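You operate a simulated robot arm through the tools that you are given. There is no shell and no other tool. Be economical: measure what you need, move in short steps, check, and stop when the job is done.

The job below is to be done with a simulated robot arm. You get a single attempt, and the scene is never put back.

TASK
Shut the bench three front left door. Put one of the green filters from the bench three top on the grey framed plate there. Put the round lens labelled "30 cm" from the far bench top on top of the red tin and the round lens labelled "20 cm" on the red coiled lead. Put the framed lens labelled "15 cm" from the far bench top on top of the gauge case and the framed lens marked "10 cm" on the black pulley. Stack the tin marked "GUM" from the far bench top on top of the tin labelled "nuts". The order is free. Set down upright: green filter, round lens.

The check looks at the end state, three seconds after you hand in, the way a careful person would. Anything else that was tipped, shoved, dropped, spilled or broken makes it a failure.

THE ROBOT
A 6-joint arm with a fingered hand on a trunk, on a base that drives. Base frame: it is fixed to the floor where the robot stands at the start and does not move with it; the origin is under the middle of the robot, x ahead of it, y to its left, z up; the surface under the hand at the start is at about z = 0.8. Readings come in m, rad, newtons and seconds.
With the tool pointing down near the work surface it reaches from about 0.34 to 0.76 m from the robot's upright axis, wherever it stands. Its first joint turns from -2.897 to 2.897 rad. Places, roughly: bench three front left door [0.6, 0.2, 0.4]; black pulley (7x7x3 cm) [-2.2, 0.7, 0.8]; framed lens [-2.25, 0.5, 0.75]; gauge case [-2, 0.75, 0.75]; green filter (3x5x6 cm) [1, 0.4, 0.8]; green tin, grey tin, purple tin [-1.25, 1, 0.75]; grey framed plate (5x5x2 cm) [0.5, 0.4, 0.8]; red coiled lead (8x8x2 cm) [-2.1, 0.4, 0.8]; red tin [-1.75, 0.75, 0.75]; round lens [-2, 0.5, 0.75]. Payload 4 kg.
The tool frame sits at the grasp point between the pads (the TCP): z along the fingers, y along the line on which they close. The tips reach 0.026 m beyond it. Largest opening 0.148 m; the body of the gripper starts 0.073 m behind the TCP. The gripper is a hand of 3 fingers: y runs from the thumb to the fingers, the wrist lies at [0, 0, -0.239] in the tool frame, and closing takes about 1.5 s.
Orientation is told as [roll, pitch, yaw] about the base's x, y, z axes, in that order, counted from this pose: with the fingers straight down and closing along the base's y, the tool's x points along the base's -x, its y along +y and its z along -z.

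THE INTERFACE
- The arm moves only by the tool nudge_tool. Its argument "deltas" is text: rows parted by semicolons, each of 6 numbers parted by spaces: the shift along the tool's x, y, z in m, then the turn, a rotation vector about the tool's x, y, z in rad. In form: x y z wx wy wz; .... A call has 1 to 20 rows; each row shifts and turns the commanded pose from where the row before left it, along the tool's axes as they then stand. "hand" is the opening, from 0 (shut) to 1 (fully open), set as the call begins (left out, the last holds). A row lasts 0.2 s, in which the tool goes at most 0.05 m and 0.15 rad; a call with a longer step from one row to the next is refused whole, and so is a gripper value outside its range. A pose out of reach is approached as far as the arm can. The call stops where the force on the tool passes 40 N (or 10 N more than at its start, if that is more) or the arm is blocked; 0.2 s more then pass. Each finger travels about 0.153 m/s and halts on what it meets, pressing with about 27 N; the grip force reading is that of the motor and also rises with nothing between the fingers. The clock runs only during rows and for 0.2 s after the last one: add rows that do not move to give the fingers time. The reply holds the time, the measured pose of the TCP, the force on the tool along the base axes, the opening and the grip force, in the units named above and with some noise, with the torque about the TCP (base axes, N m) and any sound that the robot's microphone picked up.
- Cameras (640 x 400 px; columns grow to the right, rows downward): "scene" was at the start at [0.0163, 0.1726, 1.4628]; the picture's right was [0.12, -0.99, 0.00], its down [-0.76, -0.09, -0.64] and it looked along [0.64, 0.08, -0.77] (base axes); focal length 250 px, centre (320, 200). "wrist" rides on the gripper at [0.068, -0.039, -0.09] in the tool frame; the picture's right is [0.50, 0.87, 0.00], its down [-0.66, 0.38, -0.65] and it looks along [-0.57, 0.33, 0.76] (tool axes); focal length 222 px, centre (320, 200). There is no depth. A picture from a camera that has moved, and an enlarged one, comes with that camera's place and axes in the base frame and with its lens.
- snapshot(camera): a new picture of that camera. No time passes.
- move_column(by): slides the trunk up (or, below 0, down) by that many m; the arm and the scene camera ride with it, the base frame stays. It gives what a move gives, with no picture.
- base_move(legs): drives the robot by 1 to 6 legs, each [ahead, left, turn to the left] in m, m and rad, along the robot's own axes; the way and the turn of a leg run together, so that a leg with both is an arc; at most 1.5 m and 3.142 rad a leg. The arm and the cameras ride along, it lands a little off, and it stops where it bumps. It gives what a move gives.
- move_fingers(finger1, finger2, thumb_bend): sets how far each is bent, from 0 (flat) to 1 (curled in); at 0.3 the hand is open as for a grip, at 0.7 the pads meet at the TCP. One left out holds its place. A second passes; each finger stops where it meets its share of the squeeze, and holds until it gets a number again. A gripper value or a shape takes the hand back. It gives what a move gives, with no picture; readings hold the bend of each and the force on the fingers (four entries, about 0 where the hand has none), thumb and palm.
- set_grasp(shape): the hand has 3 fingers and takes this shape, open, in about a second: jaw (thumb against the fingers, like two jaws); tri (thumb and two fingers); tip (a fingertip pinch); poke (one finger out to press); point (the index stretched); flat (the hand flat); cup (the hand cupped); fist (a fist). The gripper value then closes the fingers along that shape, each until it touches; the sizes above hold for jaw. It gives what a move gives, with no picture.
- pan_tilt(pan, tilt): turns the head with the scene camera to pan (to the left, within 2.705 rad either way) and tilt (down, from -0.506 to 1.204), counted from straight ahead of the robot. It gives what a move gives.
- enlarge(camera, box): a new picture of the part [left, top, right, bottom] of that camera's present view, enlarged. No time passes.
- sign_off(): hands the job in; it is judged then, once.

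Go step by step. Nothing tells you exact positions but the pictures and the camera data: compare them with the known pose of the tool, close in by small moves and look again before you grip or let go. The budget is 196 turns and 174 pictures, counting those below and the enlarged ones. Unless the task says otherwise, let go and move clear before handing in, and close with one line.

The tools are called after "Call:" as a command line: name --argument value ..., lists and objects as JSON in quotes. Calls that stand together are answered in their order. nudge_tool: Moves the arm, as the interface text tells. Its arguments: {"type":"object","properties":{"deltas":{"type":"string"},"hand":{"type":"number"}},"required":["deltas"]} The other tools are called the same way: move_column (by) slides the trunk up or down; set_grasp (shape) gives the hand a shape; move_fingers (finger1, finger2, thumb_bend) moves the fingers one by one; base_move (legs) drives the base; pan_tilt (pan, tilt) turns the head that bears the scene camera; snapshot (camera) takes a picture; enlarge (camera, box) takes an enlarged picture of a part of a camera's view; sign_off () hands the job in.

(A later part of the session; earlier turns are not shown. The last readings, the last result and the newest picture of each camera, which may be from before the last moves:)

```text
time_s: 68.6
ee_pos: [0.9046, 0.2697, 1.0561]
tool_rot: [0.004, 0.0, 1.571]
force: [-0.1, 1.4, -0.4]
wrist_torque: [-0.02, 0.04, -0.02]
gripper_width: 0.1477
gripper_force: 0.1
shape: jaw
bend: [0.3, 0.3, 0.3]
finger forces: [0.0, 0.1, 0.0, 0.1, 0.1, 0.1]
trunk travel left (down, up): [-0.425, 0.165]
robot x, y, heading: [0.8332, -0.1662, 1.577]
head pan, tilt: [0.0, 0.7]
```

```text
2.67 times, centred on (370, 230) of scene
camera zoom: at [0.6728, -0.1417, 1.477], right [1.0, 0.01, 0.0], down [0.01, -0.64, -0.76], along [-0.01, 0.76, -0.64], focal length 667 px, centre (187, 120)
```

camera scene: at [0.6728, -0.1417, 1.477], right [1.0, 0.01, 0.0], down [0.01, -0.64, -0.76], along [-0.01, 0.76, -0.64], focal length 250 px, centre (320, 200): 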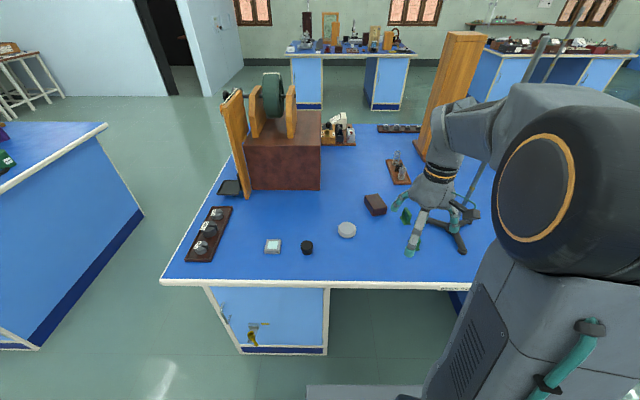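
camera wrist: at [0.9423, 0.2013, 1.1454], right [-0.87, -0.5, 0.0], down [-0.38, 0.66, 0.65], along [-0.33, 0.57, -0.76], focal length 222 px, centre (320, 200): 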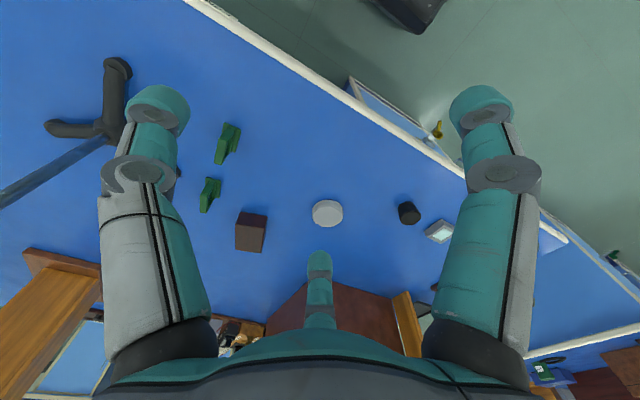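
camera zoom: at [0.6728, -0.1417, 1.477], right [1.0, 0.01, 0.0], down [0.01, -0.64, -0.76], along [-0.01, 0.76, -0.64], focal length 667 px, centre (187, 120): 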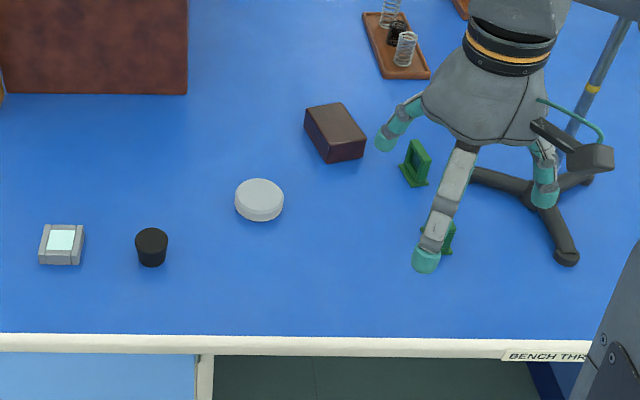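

Call:
nudge_tool --deltas "-0.037 -0.021 0 0 0 0;-0.037 -0.021 0 0 0 0;-0.037 -0.021 0 0 0 0;-0.037 -0.021 0 0 0 0;0 0 0.02 0 0 -0.1;0 0 0.04 0 0 0;0 0 0.03 0 0 0;0 0 0.03 0 0 0;0 0 0 0 0 0" --hand 0.6

Call:
snapshot --camera "wrist"

Call:
enlarge --camera "scene" --box '[350, 150, 490, 290]'

```text
time_s: 70.6
ee_pos: [0.9893, 0.4169, 0.9366]
tool_rot: [0.003, -0.002, 1.671]
force: [0.0, -0.7, 0.1]
wrist_torque: [-0.03, -0.01, 0.01]
gripper_width: 0.0893
gripper_force: 0.1
shape: jaw
bend: [0.32, 0.32, 0.7]
finger forces: [0.0, 0.0, 0.1, 0.0, 0.0, 0.1]
trunk travel left (down, up): [-0.425, 0.165]
robot x, y, heading: [0.8356, -0.1655, 1.581]
head pan, tilt: [0.0, 0.7]
```

```text
137 pictures are left
camera wrist: at [1.0331, 0.3531, 1.026], right [-0.81, -0.58, 0.0], down [-0.44, 0.62, 0.65], along [-0.38, 0.53, -0.76], focal length 222 px, centre (320, 200)
```

wrist: 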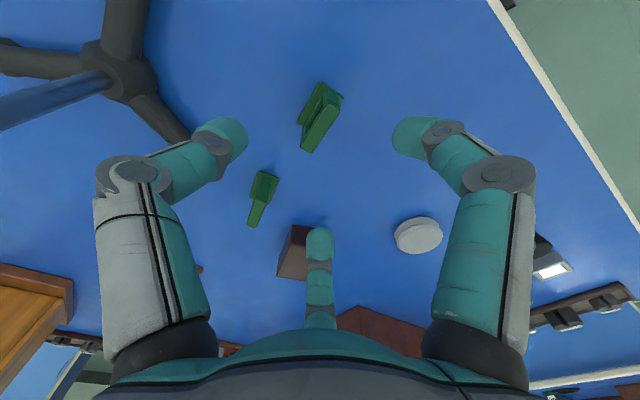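

```text
2.86 times, centred on (420, 220) of scene
camera zoom: at [0.6726, -0.1415, 1.477], right [1.0, 0.01, 0.0], down [0.01, -0.64, -0.76], along [-0.01, 0.76, -0.64], focal length 715 px, centre (34, 143)
```

zoom: 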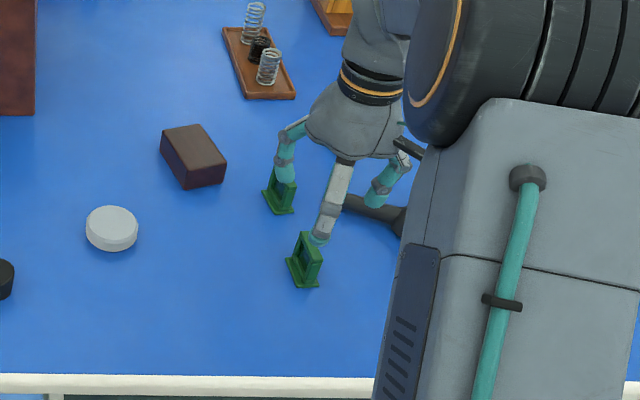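

Call:
enlarge --camera "wrist" --box '[250, 60, 390, 180]'

```text
3.33 times, centred on (320, 120) of wrist
camera zoom: at [1.0331, 0.3531, 1.026], right [-0.81, -0.58, 0.0], down [-0.44, 0.62, 0.65], along [-0.38, 0.53, -0.76], focal length 740 px, centre (320, 467)
```

zoom: 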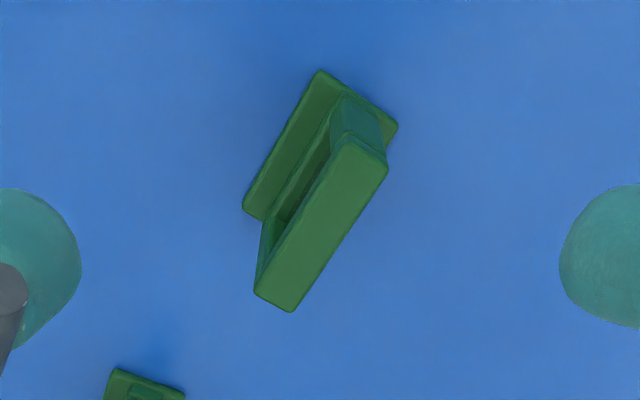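

Call:
nudge_tool --deltas "0.008 -0.004 0.03 0 0 0;0 0 0.03 0 0 0;0 0 0.03 0 0 0;0 0 0 0 0 0"

Call:
snapshot --camera "wrist"

Call:
enlarge --camera "scene" --box '[350, 150, 490, 290]'

```text
time_s: 71.6
ee_pos: [0.9946, 0.41, 0.844]
tool_rot: [0.003, -0.001, 1.668]
force: [0.0, 0.0, 1.2]
wrist_torque: [0.02, 0.0, 0.02]
gripper_width: 0.0892
gripper_force: 0.1
shape: jaw
bend: [0.32, 0.32, 0.7]
finger forces: [0.1, 0.1, 0.0, 0.1, 0.0, 0.0]
trunk travel left (down, up): [-0.425, 0.165]
robot x, y, heading: [0.8343, -0.1674, 1.578]
head pan, tilt: [0.0, 0.7]
```

```text
134 pictures are left
camera wrist: at [1.0384, 0.3461, 0.9341], right [-0.81, -0.58, 0.0], down [-0.44, 0.62, 0.65], along [-0.38, 0.53, -0.76], focal length 222 px, centre (320, 200)
```

wrist: 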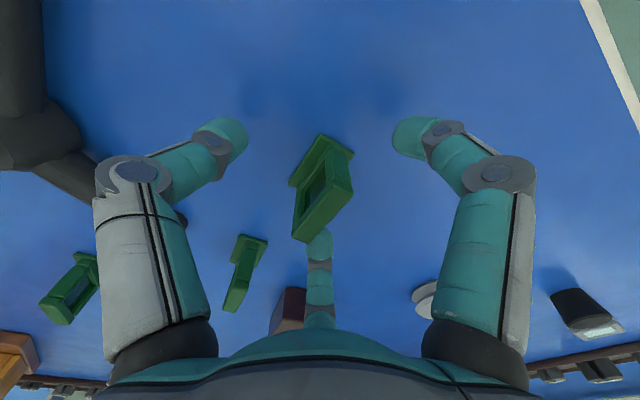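

```text
2.86 times, centred on (420, 220) of scene
camera zoom: at [0.6726, -0.1415, 1.477], right [1.0, 0.01, 0.0], down [0.01, -0.64, -0.76], along [-0.01, 0.76, -0.64], focal length 715 px, centre (34, 143)
```

zoom: 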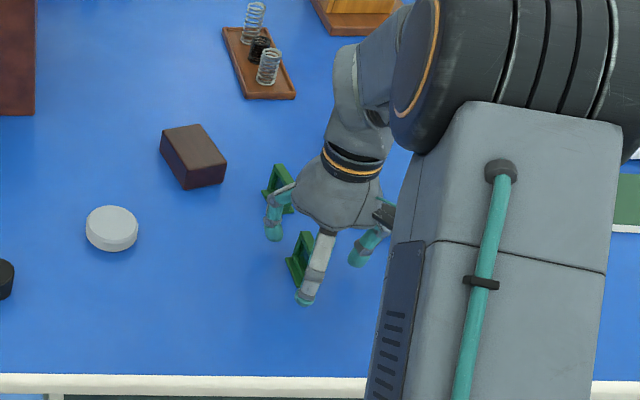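

Call:
nudge_tool --deltas "0 0 -0.04 0 0 0;0 0 -0.04 0 0 0;0 0 -0.04 0 0 0;0 0 0 0 0 0"

Call:
set_grasp --shape "tip"

Call:
snapshot --camera "wrist"

Call:
nudge_tool --deltas "0 0 0 0 0 0;0 0 0 0 0 0;0 0 0 0 0 0;0 0 0 0 0 0;0 0 0 0 0 0" --hand 0.3

Call:
snapshot --camera "wrist"

```text
time_s: 72.6
ee_pos: [0.9944, 0.4096, 0.9656]
tool_rot: [0.005, 0.0, 1.668]
force: [-0.2, -0.9, 0.2]
wrist_torque: [-0.01, 0.0, 0.01]
gripper_width: 0.0894
gripper_force: 0.1
shape: jaw
bend: [0.32, 0.32, 0.7]
finger forces: [0.1, 0.0, 0.0, 0.0, 0.0, 0.0]
trunk travel left (down, up): [-0.425, 0.165]
robot x, y, heading: [0.8364, -0.1693, 1.576]
head pan, tilt: [0.0, 0.7]
```

```text
time_s: 73.5
ee_pos: [0.9948, 0.4089, 0.966]
tool_rot: [0.002, 0.0, 1.669]
force: [-0.4, 0.2, 0.3]
wrist_torque: [-0.01, 0.02, 0.0]
gripper_width: 0.148
gripper_force: 0.1
shape: tip
bend: [0.3, 0.3, 0.3]
finger forces: [0.0, 0.0, 0.0, 0.0, 0.0, 0.1]
trunk travel left (down, up): [-0.425, 0.165]
robot x, y, heading: [0.8372, -0.1656, 1.574]
head pan, tilt: [0.0, 0.7]
```

```text
132 pictures are left
camera wrist: at [1.039, 0.3449, 1.0561], right [-0.81, -0.58, 0.0], down [-0.44, 0.62, 0.65], along [-0.38, 0.53, -0.76], focal length 222 px, centre (320, 200)
```

wrist: 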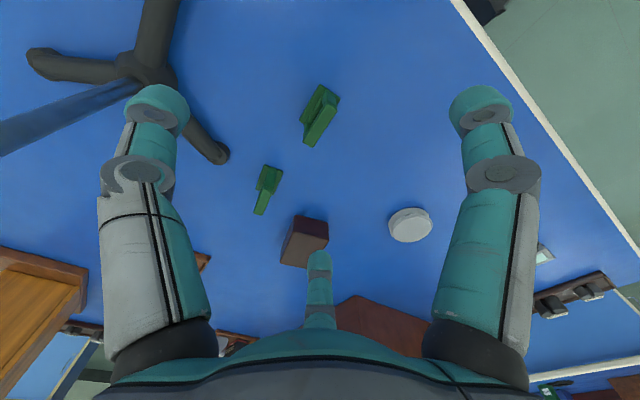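

```text
time_s: 74.7
ee_pos: [0.9939, 0.4096, 0.9654]
tool_rot: [0.003, -0.001, 1.67]
force: [-0.5, 0.0, 0.5]
wrist_torque: [0.01, -0.01, -0.04]
gripper_width: 0.045
gripper_force: 0.0
shape: tip
bend: [0.77, 0.77, 0.7]
finger forces: [0.1, 0.0, 0.0, 0.0, 0.0, 0.1]
trunk travel left (down, up): [-0.425, 0.165]
robot x, y, heading: [0.8306, -0.1646, 1.581]
head pan, tilt: [0.0, 0.7]
```

```text
131 pictures are left
camera wrist: at [1.039, 0.3449, 1.0561], right [-0.81, -0.58, 0.0], down [-0.44, 0.62, 0.65], along [-0.38, 0.53, -0.76], focal length 222 px, centre (320, 200)
```

wrist: 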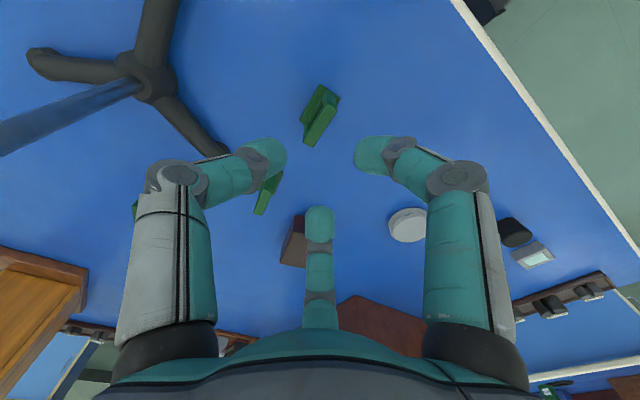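

Call:
set_grasp --shape "jaw"

Call:
nudge_tool --deltas "0 0 0 0 0 0;0 0 0.04 0 0 0;0 0 0.04 0 0 0;0 0 0.04 0 0 0;0 0 0 0 0 0" --hand 0.6

Call:
nudge_tool --deltas "0 0 0 0 0 0;0 0 0 0 0 0;0 0 0 0 0 0;0 0 0 0 0 0;0 0 0 0 0 0;0 0 0 0 0 0" --hand 0

Call:
snapshot --camera "wrist"

Call:
enlarge --camera "scene" --box '[350, 150, 490, 290]'

```text
time_s: 75.6
ee_pos: [0.9952, 0.4097, 0.966]
tool_rot: [0.003, 0.001, 1.667]
force: [-0.9, -0.7, 0.9]
wrist_torque: [-0.01, 0.0, -0.03]
gripper_width: 0.148
gripper_force: 0.1
shape: jaw
bend: [0.3, 0.3, 0.3]
finger forces: [0.0, 0.0, 0.0, 0.0, 0.0, 0.0]
trunk travel left (down, up): [-0.425, 0.165]
robot x, y, heading: [0.8359, -0.1694, 1.582]
head pan, tilt: [0.0, 0.7]
```

```text
time_s: 76.8
ee_pos: [0.9954, 0.4111, 0.8426]
tool_rot: [0.004, -0.001, 1.668]
force: [-0.1, 0.0, -0.1]
wrist_torque: [-0.03, -0.01, 0.02]
gripper_width: 0.089
gripper_force: 0.0
shape: jaw
bend: [0.32, 0.32, 0.7]
finger forces: [0.1, 0.1, 0.1, 0.0, 0.0, 0.0]
trunk travel left (down, up): [-0.425, 0.165]
robot x, y, heading: [0.8326, -0.1668, 1.579]
head pan, tilt: [0.0, 0.7]
```

```text
time_s: 78.2
ee_pos: [0.9958, 0.4096, 0.8438]
tool_rot: [0.005, 0.001, 1.67]
force: [0.5, -0.4, 0.4]
wrist_torque: [-0.02, -0.03, 0.01]
gripper_width: 0.0093
gripper_force: 27.1
shape: jaw
bend: [0.72, 0.73, 0.7]
finger forces: [23.1, 20.1, 0.0, 0.0, 22.7, 0.1]
trunk travel left (down, up): [-0.425, 0.165]
robot x, y, heading: [0.8325, -0.1692, 1.581]
head pan, tilt: [0.0, 0.7]
```

```text
130 pictures are left
camera wrist: at [1.0391, 0.346, 0.9341], right [-0.81, -0.58, 0.0], down [-0.44, 0.62, 0.65], along [-0.38, 0.53, -0.76], focal length 222 px, centre (320, 200)
```

wrist: 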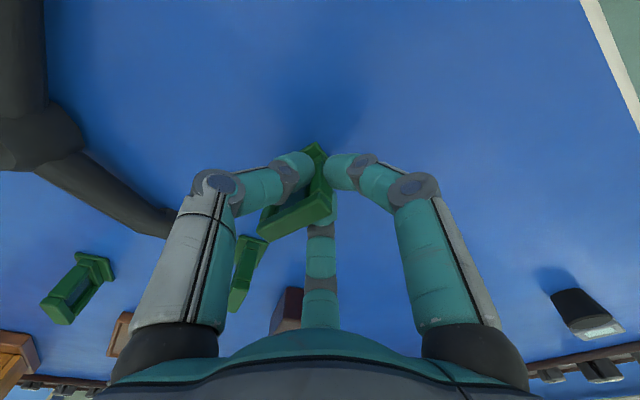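

```text
2.86 times, centred on (420, 220) of scene
camera zoom: at [0.6726, -0.1417, 1.477], right [1.0, 0.01, 0.0], down [0.01, -0.64, -0.76], along [-0.01, 0.76, -0.64], focal length 715 px, centre (34, 143)
```

zoom: 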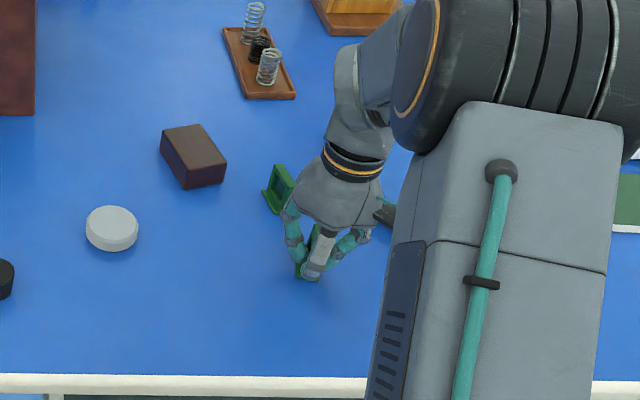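

Call:
enlarge --camera "wrist" --box '[240, 130, 400, 250]'

Call:
nudge_tool --deltas "0 0 -0.02 0 0 0;0 0 -0.04 0 0 0;0 0 0 0 0 0"

Call:
enlarge --camera "wrist" --box '[240, 130, 400, 250]'

Call:
enlarge --camera "scene" --box '[350, 150, 490, 290]'

```text
3.33 times, centred on (320, 190) of wrist
camera zoom: at [1.0391, 0.346, 0.9341], right [-0.81, -0.58, 0.0], down [-0.44, 0.62, 0.65], along [-0.38, 0.53, -0.76], focal length 740 px, centre (320, 233)
```

zoom: 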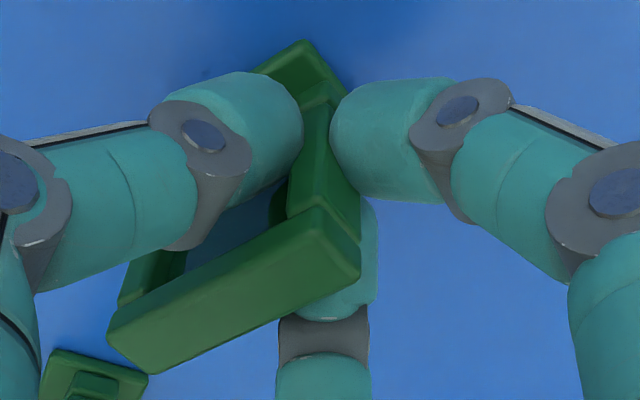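

```text
time_s: 79.0
ee_pos: [0.9935, 0.4112, 0.9061]
tool_rot: [0.002, -0.001, 1.67]
force: [-0.5, 0.2, 0.2]
wrist_torque: [0.02, 0.03, 0.06]
gripper_width: 0.0094
gripper_force: 26.9
shape: jaw
bend: [0.72, 0.73, 0.7]
finger forces: [23.0, 20.2, 0.0, 0.1, 22.7, 0.0]
trunk travel left (down, up): [-0.425, 0.165]
robot x, y, heading: [0.8367, -0.1679, 1.581]
head pan, tilt: [0.0, 0.7]
```

```text
3.33 times, centred on (320, 190) of wrist
camera zoom: at [1.0378, 0.3465, 0.9959], right [-0.81, -0.58, 0.0], down [-0.44, 0.62, 0.65], along [-0.38, 0.53, -0.76], focal length 740 px, centre (320, 233)
```

zoom: 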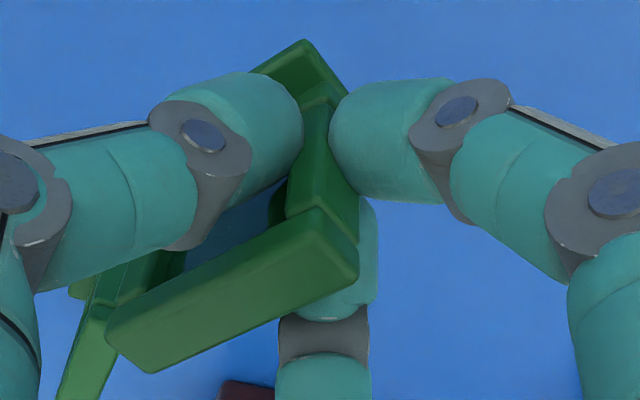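

```text
2.86 times, centred on (420, 220) of scene
camera zoom: at [0.6725, -0.142, 1.477], right [1.0, 0.01, 0.0], down [0.01, -0.64, -0.77], along [-0.01, 0.77, -0.64], focal length 715 px, centre (34, 143)
```

zoom: 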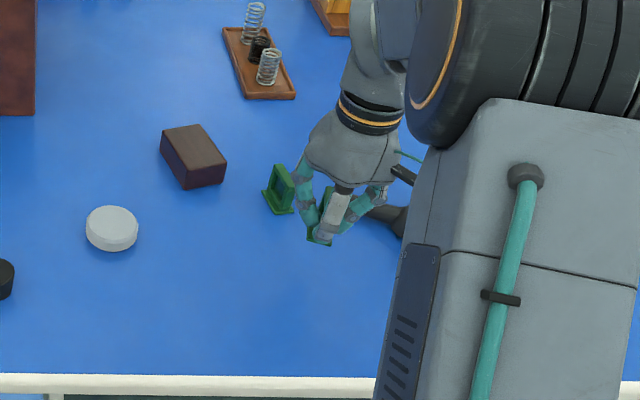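

Call:
nudge_tool --deltas "0 0 -0.04 0 0 0;0 0 -0.04 0 0 0;-0.003 0.04 0 0 0 0;-0.003 0.04 0 0 0 0;-0.003 0.04 0 0 0 0;-0.003 0.04 0 0 0 0;-0.003 0.04 0 0 0 0;-0.003 0.04 0 0 0 0;-0.003 0.04 0 0 0 0;-0.003 0.04 0 0 0 0;-0.003 0.04 0 0 0 0;0 0 0 0 0 0"

Call:
snapshot --camera "wrist"

Call:
enlarge --camera "scene" --box '[220, 150, 400, 290]'

```text
time_s: 81.6
ee_pos: [0.6317, 0.4013, 0.9858]
tool_rot: [0.004, 0.0, 1.668]
force: [-0.1, 0.0, -0.1]
wrist_torque: [0.0, 0.0, 0.01]
gripper_width: 0.0095
gripper_force: 27.3
shape: jaw
bend: [0.72, 0.73, 0.7]
finger forces: [22.7, 20.2, 0.1, 0.0, 22.7, 0.0]
trunk travel left (down, up): [-0.425, 0.165]
robot x, y, heading: [0.8306, -0.1672, 1.577]
head pan, tilt: [0.0, 0.7]
```

```text
125 pictures are left
camera wrist: at [0.6761, 0.3369, 1.076], right [-0.81, -0.58, 0.0], down [-0.44, 0.62, 0.65], along [-0.38, 0.53, -0.76], focal length 222 px, centre (320, 200)
```

wrist: 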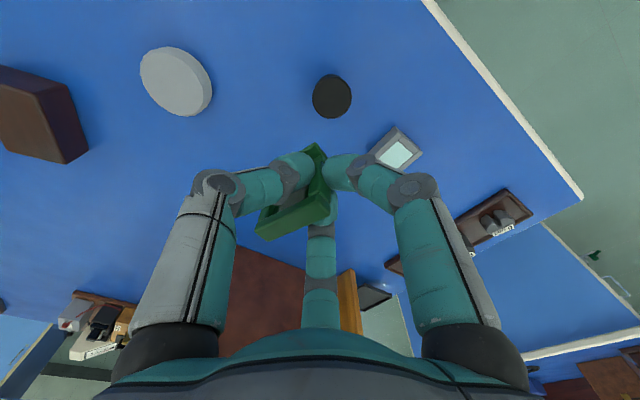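

```text
2.86 times, centred on (310, 220) of scene
camera zoom: at [0.6722, -0.1416, 1.4769], right [1.0, 0.01, 0.0], down [0.01, -0.64, -0.76], along [-0.01, 0.76, -0.64], focal length 715 px, centre (349, 143)
```

zoom: 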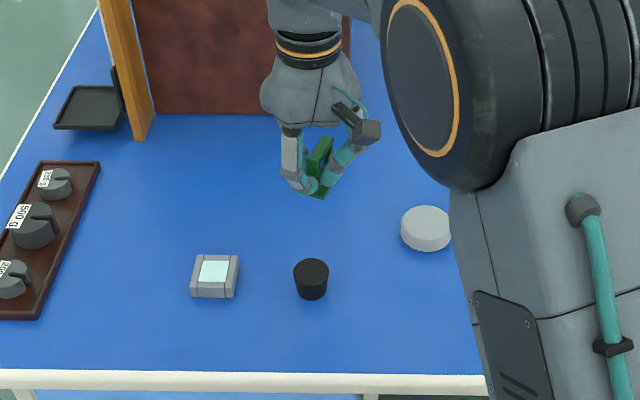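

Call:
enlarge --camera "wrist" --box '[350, 110, 450, 190]'

Call:
enlarge --camera "scene" --box '[255, 225, 315, 265]'

```text
5.00 times, centred on (400, 150) of wrist
camera zoom: at [0.6761, 0.3369, 1.076], right [-0.81, -0.58, 0.0], down [-0.44, 0.62, 0.65], along [-0.38, 0.53, -0.76], focal length 1111 px, centre (-80, 450)
```

zoom: 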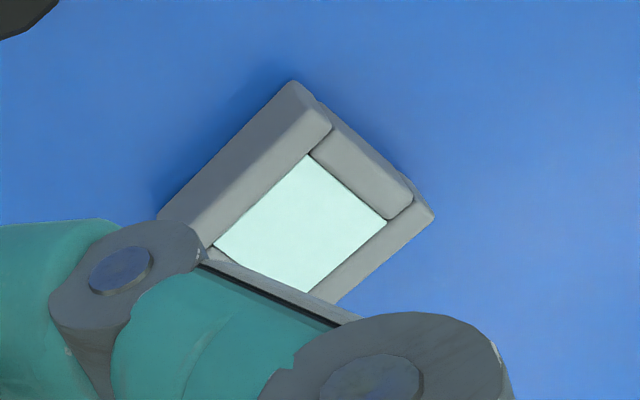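

```text
10.00 times, centred on (285, 245) of scene
camera zoom: at [0.6722, -0.1416, 1.4769], right [1.0, 0.01, 0.0], down [0.01, -0.64, -0.76], along [-0.01, 0.76, -0.64], focal length 2501 px, centre (670, -250)
```

zoom: 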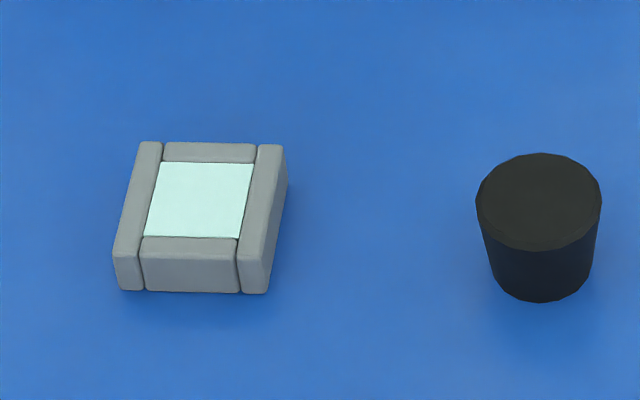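

Call:
nudge_tool --deltas "0 0 0 0 0 -0.11;0 0 0 0 0 -0.11;0 0 0 0 0 -0.11;-0.015 0.04 0 0 0 0;-0.015 0.042 0 0 0 0;-0.016 0.042 0 0 0 0;0 0 0.03 0 0 0;0 0 0 0 0 0"

Call:
snapshot --camera "wrist"

Call:
enlarge --camera "scene" --box '[220, 170, 340, 270]'

```text
time_s: 83.4
ee_pos: [0.5019, 0.3914, 0.9558]
tool_rot: [0.004, -0.001, 2.001]
force: [1.2, 0.6, 0.0]
wrist_torque: [0.0, -0.04, -0.01]
gripper_width: 0.0095
gripper_force: 26.8
shape: jaw
bend: [0.72, 0.73, 0.7]
finger forces: [22.5, 20.4, 0.0, 0.0, 22.6, 0.1]
trunk travel left (down, up): [-0.425, 0.165]
robot x, y, heading: [0.8346, -0.1659, 1.576]
head pan, tilt: [0.0, 0.7]
```

```text
121 pictures are left
camera wrist: at [0.5643, 0.3439, 1.0472], right [-0.58, -0.81, 0.0], down [-0.61, 0.44, 0.66], along [-0.54, 0.38, -0.75], focal length 222 px, centre (320, 200)
```

wrist: 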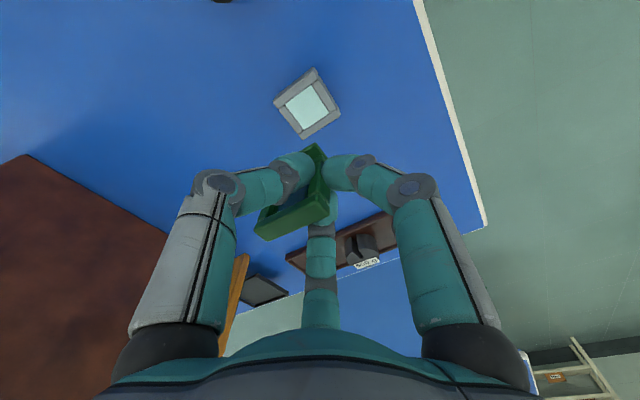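

```text
4.00 times, centred on (280, 220) of scene
camera zoom: at [0.6725, -0.1416, 1.477], right [1.0, 0.01, 0.0], down [0.01, -0.64, -0.76], along [-0.01, 0.76, -0.64], focal length 1000 px, centre (480, 120)
```

zoom: 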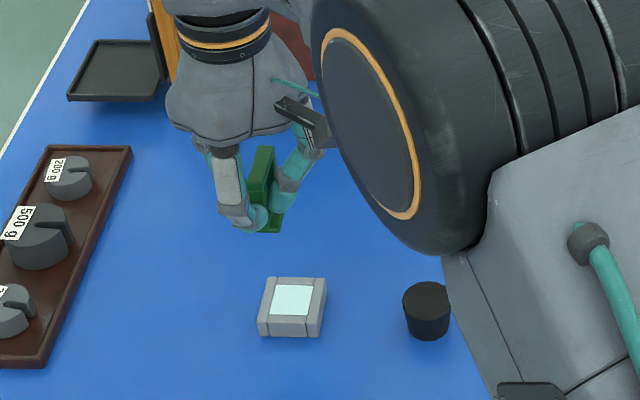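

Call:
nudge_tool --deltas "0 0 0.03 0 0 0;0 0 0.03 0 0 0;0 0 0.015 0 0 0;0 0 0 0 0 0"

Call:
enlarge --camera "wrist" --box '[240, 90, 400, 250]'

Call:
enlarge --camera "scene" --box '[240, 200, 320, 270]'

```text
time_s: 84.4
ee_pos: [0.5022, 0.3915, 0.8823]
tool_rot: [0.003, -0.002, 1.998]
force: [0.0, -0.2, -0.3]
wrist_torque: [-0.02, 0.06, -0.02]
gripper_width: 0.009
gripper_force: 26.8
shape: jaw
bend: [0.72, 0.73, 0.7]
finger forces: [22.4, 20.4, 0.0, 0.0, 22.6, 0.1]
trunk travel left (down, up): [-0.425, 0.165]
robot x, y, heading: [0.8345, -0.1673, 1.577]
head pan, tilt: [0.0, 0.7]
```

```text
2.50 times, centred on (320, 170) of wrist
camera zoom: at [0.5641, 0.3454, 0.9717], right [-0.58, -0.81, 0.0], down [-0.61, 0.44, 0.66], along [-0.54, 0.38, -0.76], focal length 555 px, centre (320, 275)
```

zoom: 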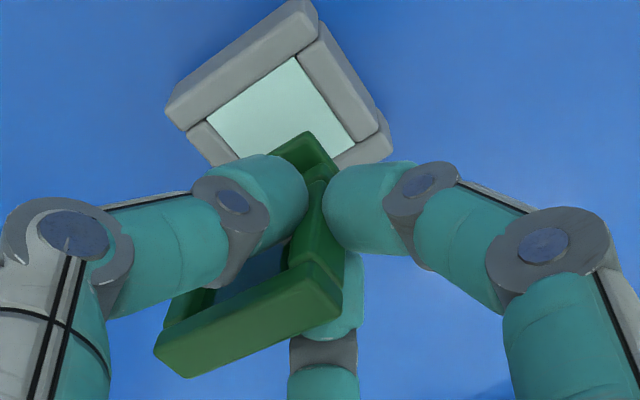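

```text
5.71 times, centred on (280, 235) of scene
camera zoom: at [0.6724, -0.1416, 1.477], right [1.0, 0.01, 0.0], down [0.01, -0.64, -0.76], along [-0.01, 0.76, -0.64], focal length 1429 px, centre (549, 0)
```

zoom: 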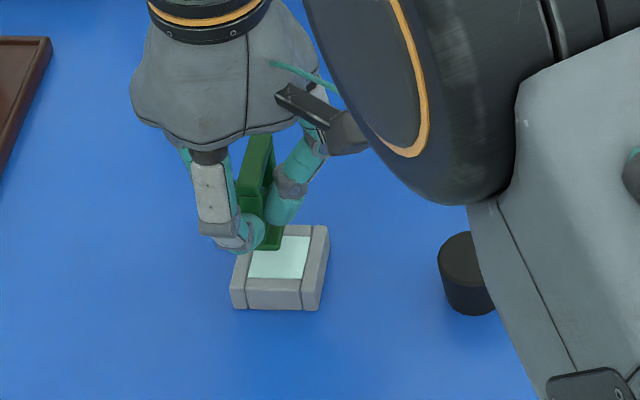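

Call:
enlarge --camera "scene" --box '[262, 214, 302, 256]'

```text
9.52 times, centred on (282, 235) of scene
camera zoom: at [0.6724, -0.1416, 1.477], right [1.0, 0.01, 0.0], down [0.01, -0.64, -0.76], along [-0.01, 0.76, -0.64], focal length 2382 px, centre (682, -133)
```

zoom: 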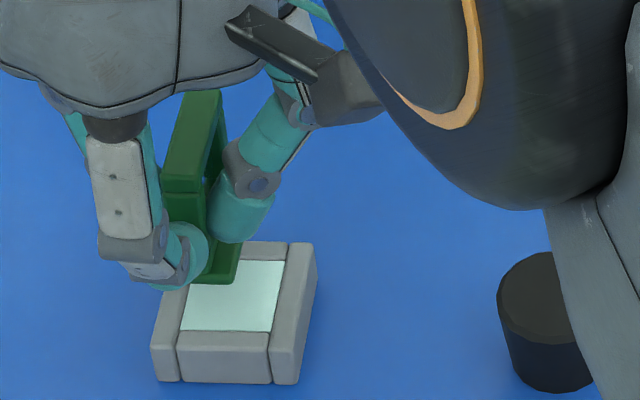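

Call:
nudge_tool --deltas "0 0 -0.005 0.044 0.097 0;0 0 0 0 0 0;0 0 0 0 0 0"

Call:
enlarge --camera "wrist" --box '[240, 90, 400, 250]'

Call:
enlarge --camera "scene" --box '[262, 214, 302, 256]'

```text
time_s: 85.2
ee_pos: [0.5019, 0.3927, 0.887]
tool_rot: [-0.041, 0.096, 1.998]
force: [0.3, 0.6, -0.1]
wrist_torque: [0.0, -0.02, -0.02]
gripper_width: 0.0093
gripper_force: 27.1
shape: jaw
bend: [0.72, 0.73, 0.7]
finger forces: [22.4, 20.4, 0.0, 0.1, 22.5, 0.0]
trunk travel left (down, up): [-0.425, 0.165]
robot x, y, heading: [0.8337, -0.1671, 1.581]
head pan, tilt: [0.0, 0.7]
```

```text
2.50 times, centred on (320, 170) of wrist
camera zoom: at [0.5563, 0.352, 0.9846], right [-0.58, -0.81, 0.01], down [-0.66, 0.48, 0.57], along [-0.47, 0.32, -0.82], focal length 555 px, centre (320, 275)
```

zoom: 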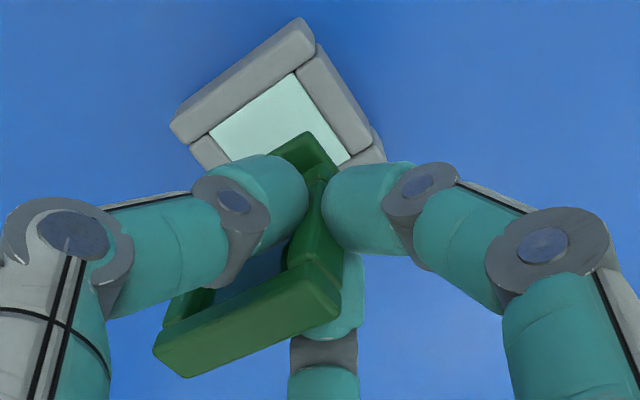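

```text
9.52 times, centred on (282, 235) of scene
camera zoom: at [0.6725, -0.1417, 1.477], right [1.0, 0.01, 0.0], down [0.01, -0.64, -0.76], along [-0.01, 0.76, -0.64], focal length 2382 px, centre (682, -133)
```

zoom: 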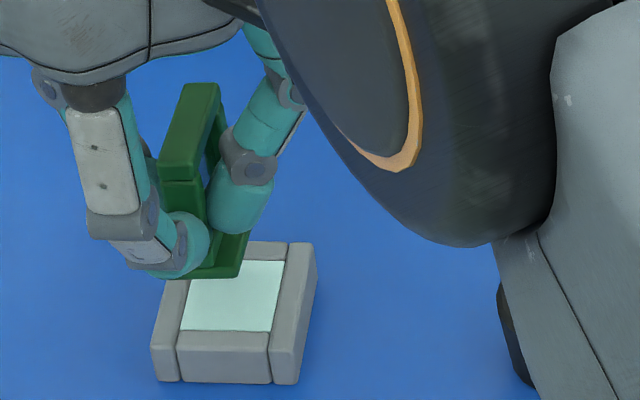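

Call:
nudge_tool --deltas "0.0102 -0.003 0 0 0 0;0 0 0.01 0 0 0;0 0 0.004 0 0 0;0 0 0 0 0 0"

Call:
enlarge --camera "wrist" --box '[240, 90, 400, 250]'

Call:
enlarge --camera "scene" --box '[262, 214, 302, 256]'

```text
time_s: 86.2
ee_pos: [0.5092, 0.3832, 0.8731]
tool_rot: [-0.04, 0.094, 1.999]
force: [-1.1, 0.0, -1.0]
wrist_torque: [-0.01, 0.0, 0.0]
gripper_width: 0.0091
gripper_force: 27.3
shape: jaw
bend: [0.72, 0.73, 0.7]
finger forces: [22.1, 20.3, 0.0, 0.1, 22.5, 0.0]
trunk travel left (down, up): [-0.425, 0.165]
robot x, y, heading: [0.8344, -0.1691, 1.58]
head pan, tilt: [0.0, 0.7]
```

```text
2.50 times, centred on (320, 170) of wrist
camera zoom: at [0.5647, 0.3427, 0.9714], right [-0.58, -0.81, 0.01], down [-0.66, 0.48, 0.57], along [-0.47, 0.32, -0.82], focal length 555 px, centre (320, 275)
```

zoom: 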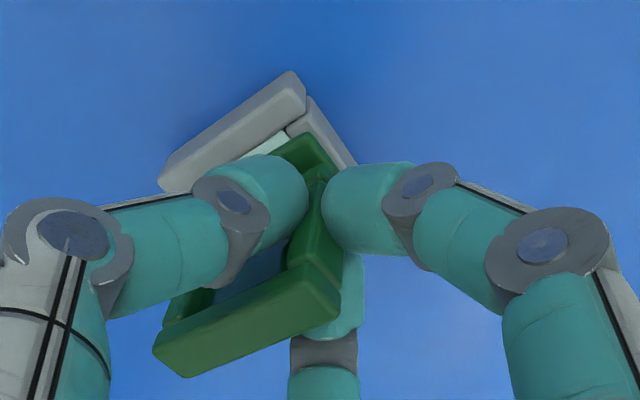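

```text
9.52 times, centred on (282, 235) of scene
camera zoom: at [0.6725, -0.1416, 1.477], right [1.0, 0.01, 0.0], down [0.01, -0.64, -0.76], along [-0.01, 0.76, -0.64], focal length 2382 px, centre (682, -133)
```

zoom: 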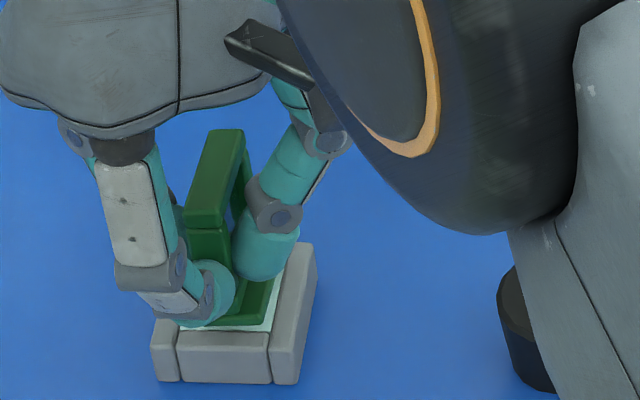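

Call:
nudge_tool --deltas "0 0 0.002 0 0 0;0 0 0.002 0 0 0;0 0 0.002 0 0 0;0 0 0 0 0 0"

Call:
enlarge --camera "scene" --box '[262, 214, 302, 256]'

```text
time_s: 87.2
ee_pos: [0.5109, 0.3829, 0.868]
tool_rot: [-0.041, 0.096, 1.997]
force: [-0.1, 0.2, 0.8]
wrist_torque: [0.04, -0.04, -0.02]
gripper_width: 0.0093
gripper_force: 26.8
shape: jaw
bend: [0.72, 0.73, 0.7]
finger forces: [22.2, 20.6, 0.0, 0.0, 23.0, 0.1]
trunk travel left (down, up): [-0.425, 0.165]
robot x, y, heading: [0.8352, -0.1637, 1.583]
head pan, tilt: [0.0, 0.7]
```

```text
9.52 times, centred on (282, 235) of scene
camera zoom: at [0.6725, -0.1418, 1.477], right [1.0, 0.01, 0.0], down [0.01, -0.64, -0.76], along [-0.01, 0.76, -0.64], focal length 2382 px, centre (682, -133)
```

zoom: 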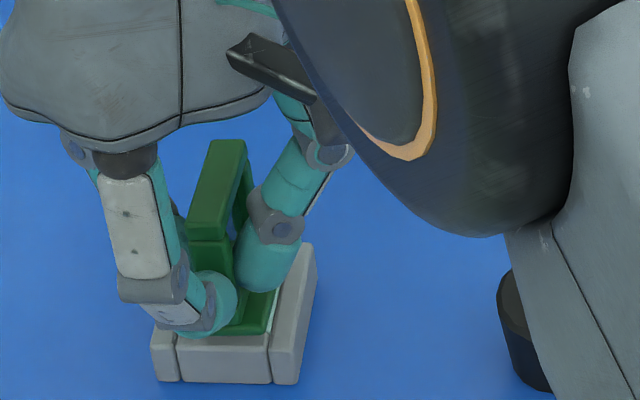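

Call:
nudge_tool --deltas "0 0 0.0015 0 0 0;0 0 0.0015 0 0 0;0 0 0 0 0 0"

Call:
enlarge --camera "scene" --box '[262, 214, 302, 256]'

```text
time_s: 88.0
ee_pos: [0.5089, 0.3823, 0.8647]
tool_rot: [-0.041, 0.096, 1.996]
force: [0.5, -1.2, 3.7]
wrist_torque: [0.14, 0.06, -0.02]
gripper_width: 0.0093
gripper_force: 26.9
shape: jaw
bend: [0.72, 0.73, 0.7]
finger forces: [22.9, 21.7, 0.0, 0.0, 24.2, 0.1]
trunk travel left (down, up): [-0.425, 0.165]
robot x, y, heading: [0.8367, -0.1696, 1.58]
head pan, tilt: [0.0, 0.7]
```

```text
9.52 times, centred on (282, 235) of scene
camera zoom: at [0.6727, -0.1421, 1.477], right [1.0, 0.01, 0.0], down [0.01, -0.64, -0.77], along [-0.01, 0.77, -0.64], focal length 2382 px, centre (682, -133)
```

zoom: 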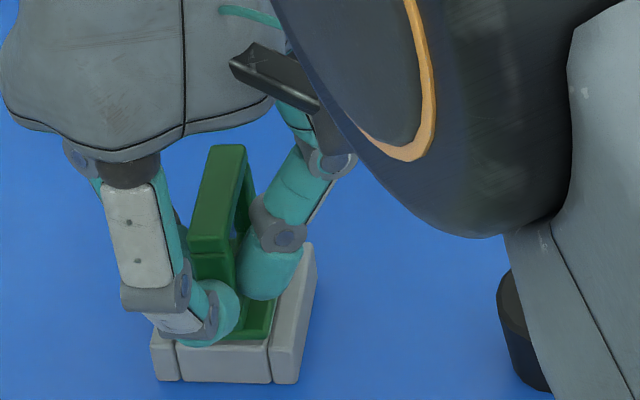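

Call:
nudge_tool --deltas "0 0 0 -0.025 -0.066 0;0 0 0 0 0 0;0 0 0 0 0 0"

Call:
nudge_tool --deltas "0 0 0 0 0 0;0 0 0 0 0 0;0 0 0 0 0 0;0 0 0 0 0 0" --hand 0.25

Call:
enlarge --camera "scene" --box '[262, 214, 302, 256]'

Call:
enlarge --camera "wrist" --box '[240, 90, 400, 250]'

```text
time_s: 88.8
ee_pos: [0.51, 0.3827, 0.8639]
tool_rot: [-0.016, 0.029, 2.0]
force: [-0.3, 0.6, -0.6]
wrist_torque: [0.05, 0.0, -0.02]
gripper_width: 0.0091
gripper_force: 27.3
shape: jaw
bend: [0.72, 0.73, 0.7]
finger forces: [21.9, 20.6, 0.0, 0.0, 22.9, 0.0]
trunk travel left (down, up): [-0.425, 0.165]
robot x, y, heading: [0.836, -0.17, 1.578]
head pan, tilt: [0.0, 0.7]
```

```text
time_s: 89.8
ee_pos: [0.5113, 0.3808, 0.864]
tool_rot: [-0.017, 0.03, 2.001]
force: [0.8, 0.7, -0.1]
wrist_torque: [-0.02, 0.03, -0.01]
gripper_width: 0.0371
gripper_force: 0.1
shape: jaw
bend: [0.76, 0.76, 0.7]
finger forces: [0.1, 0.0, 0.0, 0.0, 0.0, 0.0]
trunk travel left (down, up): [-0.425, 0.165]
robot x, y, heading: [0.8347, -0.17, 1.577]
head pan, tilt: [0.0, 0.7]
```

```text
9.52 times, centred on (282, 235) of scene
camera zoom: at [0.6725, -0.1417, 1.477], right [1.0, 0.01, 0.0], down [0.01, -0.64, -0.76], along [-0.01, 0.76, -0.64], focal length 2382 px, centre (682, -133)
```

zoom: 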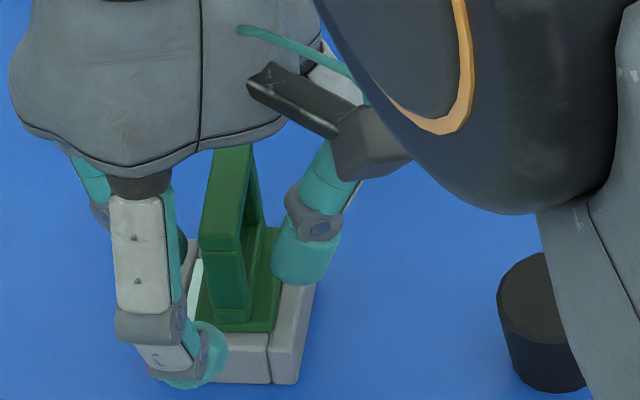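

```text
2.50 times, centred on (320, 170) of wrist
camera zoom: at [0.5701, 0.3371, 0.9572], right [-0.58, -0.81, 0.0], down [-0.63, 0.45, 0.63], along [-0.51, 0.36, -0.78], focal length 555 px, centre (320, 275)
```

zoom: 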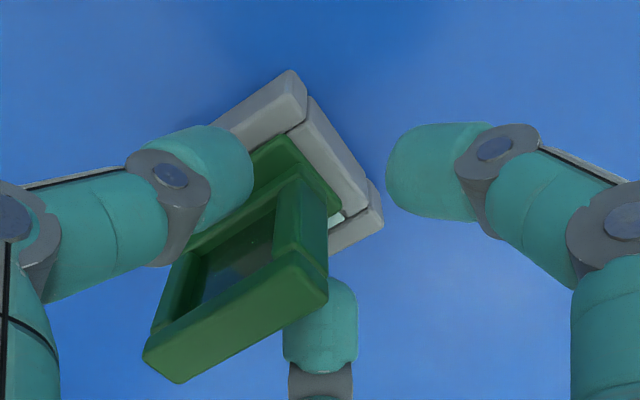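

Call:
nudge_tool --deltas "0 0 0 0 0 0;0 0 0 0 0 0;0 0 0 0 0 0;0 0 -0.02 0 0 0;0 0 -0.04 0 0 0;0 0 -0.05 0 0 0;0 0 -0.05 0 0 0;0 0 0 0 0 0" --hand 0.5

Call:
enlarge --camera "scene" --box '[252, 204, 312, 256]'

Call:
snapshot --camera "scene"

```text
time_s: 91.6
ee_pos: [0.5053, 0.385, 1.0243]
tool_rot: [-0.016, 0.029, 2.001]
force: [0.8, 0.3, 0.5]
wrist_torque: [-0.01, -0.01, 0.02]
gripper_width: 0.0736
gripper_force: 0.0
shape: jaw
bend: [0.36, 0.36, 0.7]
finger forces: [0.0, 0.0, 0.0, 0.1, 0.0, 0.1]
trunk travel left (down, up): [-0.425, 0.165]
robot x, y, heading: [0.8371, -0.1702, 1.577]
head pan, tilt: [0.0, 0.7]
```

```text
7.69 times, centred on (282, 230) of scene
camera zoom: at [0.6726, -0.1419, 1.477], right [1.0, 0.01, 0.0], down [0.01, -0.64, -0.77], along [-0.01, 0.76, -0.64], focal length 1924 px, centre (612, -31)
```

zoom: 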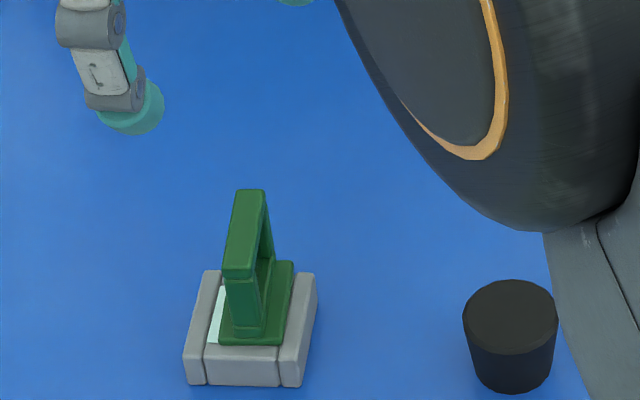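

```text
107 pictures are left
camera scene: at [0.6726, -0.1419, 1.477], right [1.0, 0.01, 0.0], down [0.01, -0.64, -0.77], along [-0.01, 0.76, -0.64], focal length 250 px, centre (320, 200)
```

scene: 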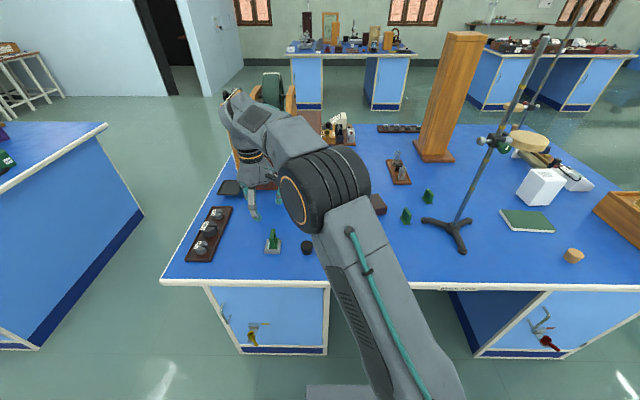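

Call:
base_move --legs '[[-0.35, 0, 0], [0, 1.45, 0], [0, 1.38, 0]]'

Call:
nudge_tool --deltas "0.03 -0.03 0 0.012 -0.03 0.14;0.02 -0.04 0 0 0 0.145;0 -0.04 0 0 0 0.145;0 -0.04 0 0 0 0;0 -0.04 0 0 0 0;0 -0.04 0 0 0 0;0 0 0 0 0 0" --hand 1

Call:
pan_tilt --pan 0 --tilt 0.7

Call:
snapshot --camera "scene"

```text
time_s: 107.3
ee_pos: [-2.3494, 0.0193, 1.0229]
tool_rot: [-0.017, 0.03, 1.996]
force: [0.3, -0.4, -0.4]
wrist_torque: [0.0, 0.03, 0.01]
gripper_width: 0.0739
gripper_force: 0.0
shape: jaw
bend: [0.36, 0.36, 0.7]
finger forces: [0.1, 0.0, 0.0, 0.0, 0.0, 0.0]
trunk travel left (down, up): [-0.425, 0.165]
robot x, y, heading: [-2.0248, -0.534, 1.579]
head pan, tilt: [0.0, 0.7]
```

```text
time_s: 108.9
ee_pos: [-2.1029, 0.0007, 1.031]
tool_rot: [-0.029, -0.012, 1.566]
force: [-0.4, -1.8, 0.6]
wrist_torque: [0.0, -0.01, 0.03]
gripper_width: 0.1478
gripper_force: 0.0
shape: jaw
bend: [0.3, 0.3, 0.3]
finger forces: [0.0, 0.1, 0.0, 0.1, 0.0, 0.0]
trunk travel left (down, up): [-0.425, 0.165]
robot x, y, heading: [-2.0222, -0.5331, 1.574]
head pan, tilt: [0.0, 0.7]
```

```text
time_s: 109.5
ee_pos: [-2.1042, -0.0004, 1.0311]
tool_rot: [-0.028, -0.013, 1.565]
force: [-0.3, -0.3, 0.3]
wrist_torque: [0.02, 0.0, -0.02]
gripper_width: 0.1477
gripper_force: 0.1
shape: jaw
bend: [0.3, 0.3, 0.3]
finger forces: [0.1, 0.0, 0.0, 0.0, 0.1, 0.1]
trunk travel left (down, up): [-0.425, 0.165]
robot x, y, heading: [-2.0231, -0.5327, 1.576]
head pan, tilt: [0.0, 0.7]
```

```text
106 pictures are left
camera scene: at [-2.1843, -0.5078, 1.477], right [1.0, 0.0, 0.0], down [0.0, -0.64, -0.76], along [0.0, 0.76, -0.64], focal length 250 px, centre (320, 200)
```

scene: 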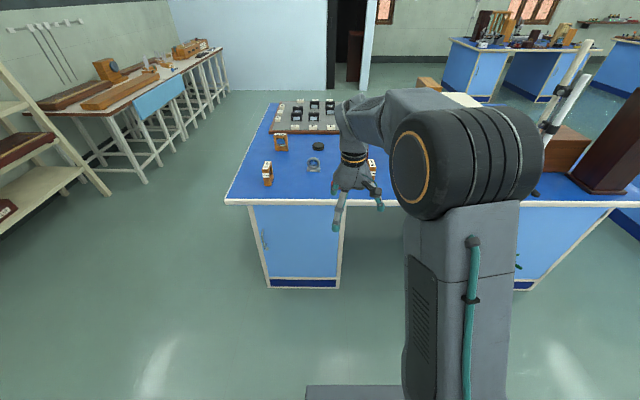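

Call:
base_move --legs '[[0.33, 0, 0]]'

Call:
nudge_tool --deltas "0 -0.03 -0.04 -0.013 -0.028 0;0 -0.04 -0.03 0 0 0;0 -0.04 0 0 0 0;0 -0.04 0 0 0 0;0 -0.04 0 0 0 0;0 -0.04 0 0 0 0;0 -0.04 0 0 0 0;0 -0.04 0 0 0 0;0 0 0 0 0 0"

Call:
pan_tilt --pan -0.1 --tilt 0.75

Call:
snapshot --camera "scene"

Call:
snapshot --camera "wrist"

```text
time_s: 111.7
ee_pos: [-2.1078, 0.3266, 1.0299]
tool_rot: [-0.028, -0.012, 1.568]
force: [-0.6, -0.2, 0.4]
wrist_torque: [-0.01, 0.03, 0.0]
gripper_width: 0.148
gripper_force: 0.0
shape: jaw
bend: [0.3, 0.3, 0.3]
finger forces: [0.1, 0.0, 0.1, 0.0, 0.0, 0.1]
trunk travel left (down, up): [-0.425, 0.165]
robot x, y, heading: [-2.0232, -0.2095, 1.577]
head pan, tilt: [0.0, 0.7]
```

```text
time_s: 113.7
ee_pos: [-1.7996, 0.3254, 1.1045]
tool_rot: [-0.013, -0.036, 1.569]
force: [0.0, -0.2, -0.3]
wrist_torque: [0.0, 0.01, 0.0]
gripper_width: 0.148
gripper_force: 0.0
shape: jaw
bend: [0.3, 0.3, 0.3]
finger forces: [0.0, 0.1, 0.1, 0.1, 0.0, 0.1]
trunk travel left (down, up): [-0.425, 0.165]
robot x, y, heading: [-2.0236, -0.2091, 1.575]
head pan, tilt: [0.0, 0.7]
```

```text
time_s: 114.3
ee_pos: [-1.8017, 0.3263, 1.1041]
tool_rot: [-0.015, -0.039, 1.57]
force: [-0.1, 0.2, 0.1]
wrist_torque: [-0.02, -0.01, 0.01]
gripper_width: 0.1479
gripper_force: 0.1
shape: jaw
bend: [0.3, 0.3, 0.3]
finger forces: [0.0, 0.1, 0.0, 0.0, 0.0, 0.0]
trunk travel left (down, up): [-0.425, 0.165]
robot x, y, heading: [-2.023, -0.2062, 1.577]
head pan, tilt: [-0.099, 0.75]
```

```text
105 pictures are left
camera scene: at [-2.178, -0.1844, 1.4727], right [1.0, -0.09, 0.0], down [-0.06, -0.68, -0.73], along [0.07, 0.73, -0.68], focal length 250 px, centre (320, 200)
```

scene: 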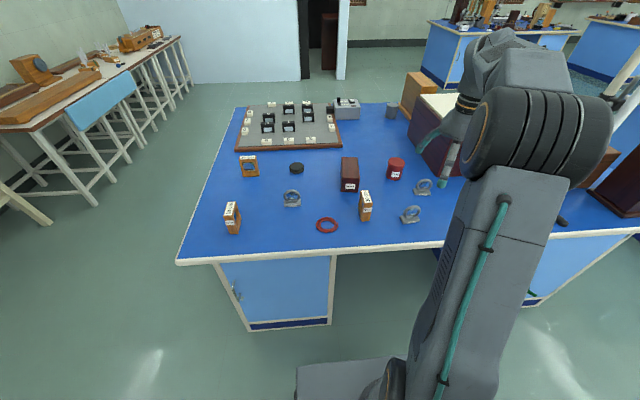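

```text
104 pictures are left
camera wrist: at [-1.7645, 0.2536, 1.193], right [-0.87, -0.5, -0.03], down [-0.39, 0.63, 0.67], along [-0.32, 0.6, -0.74], focal length 222 px, centre (320, 200)
```

wrist: 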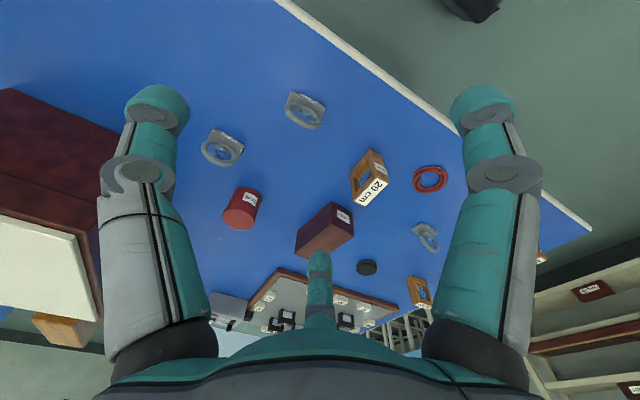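

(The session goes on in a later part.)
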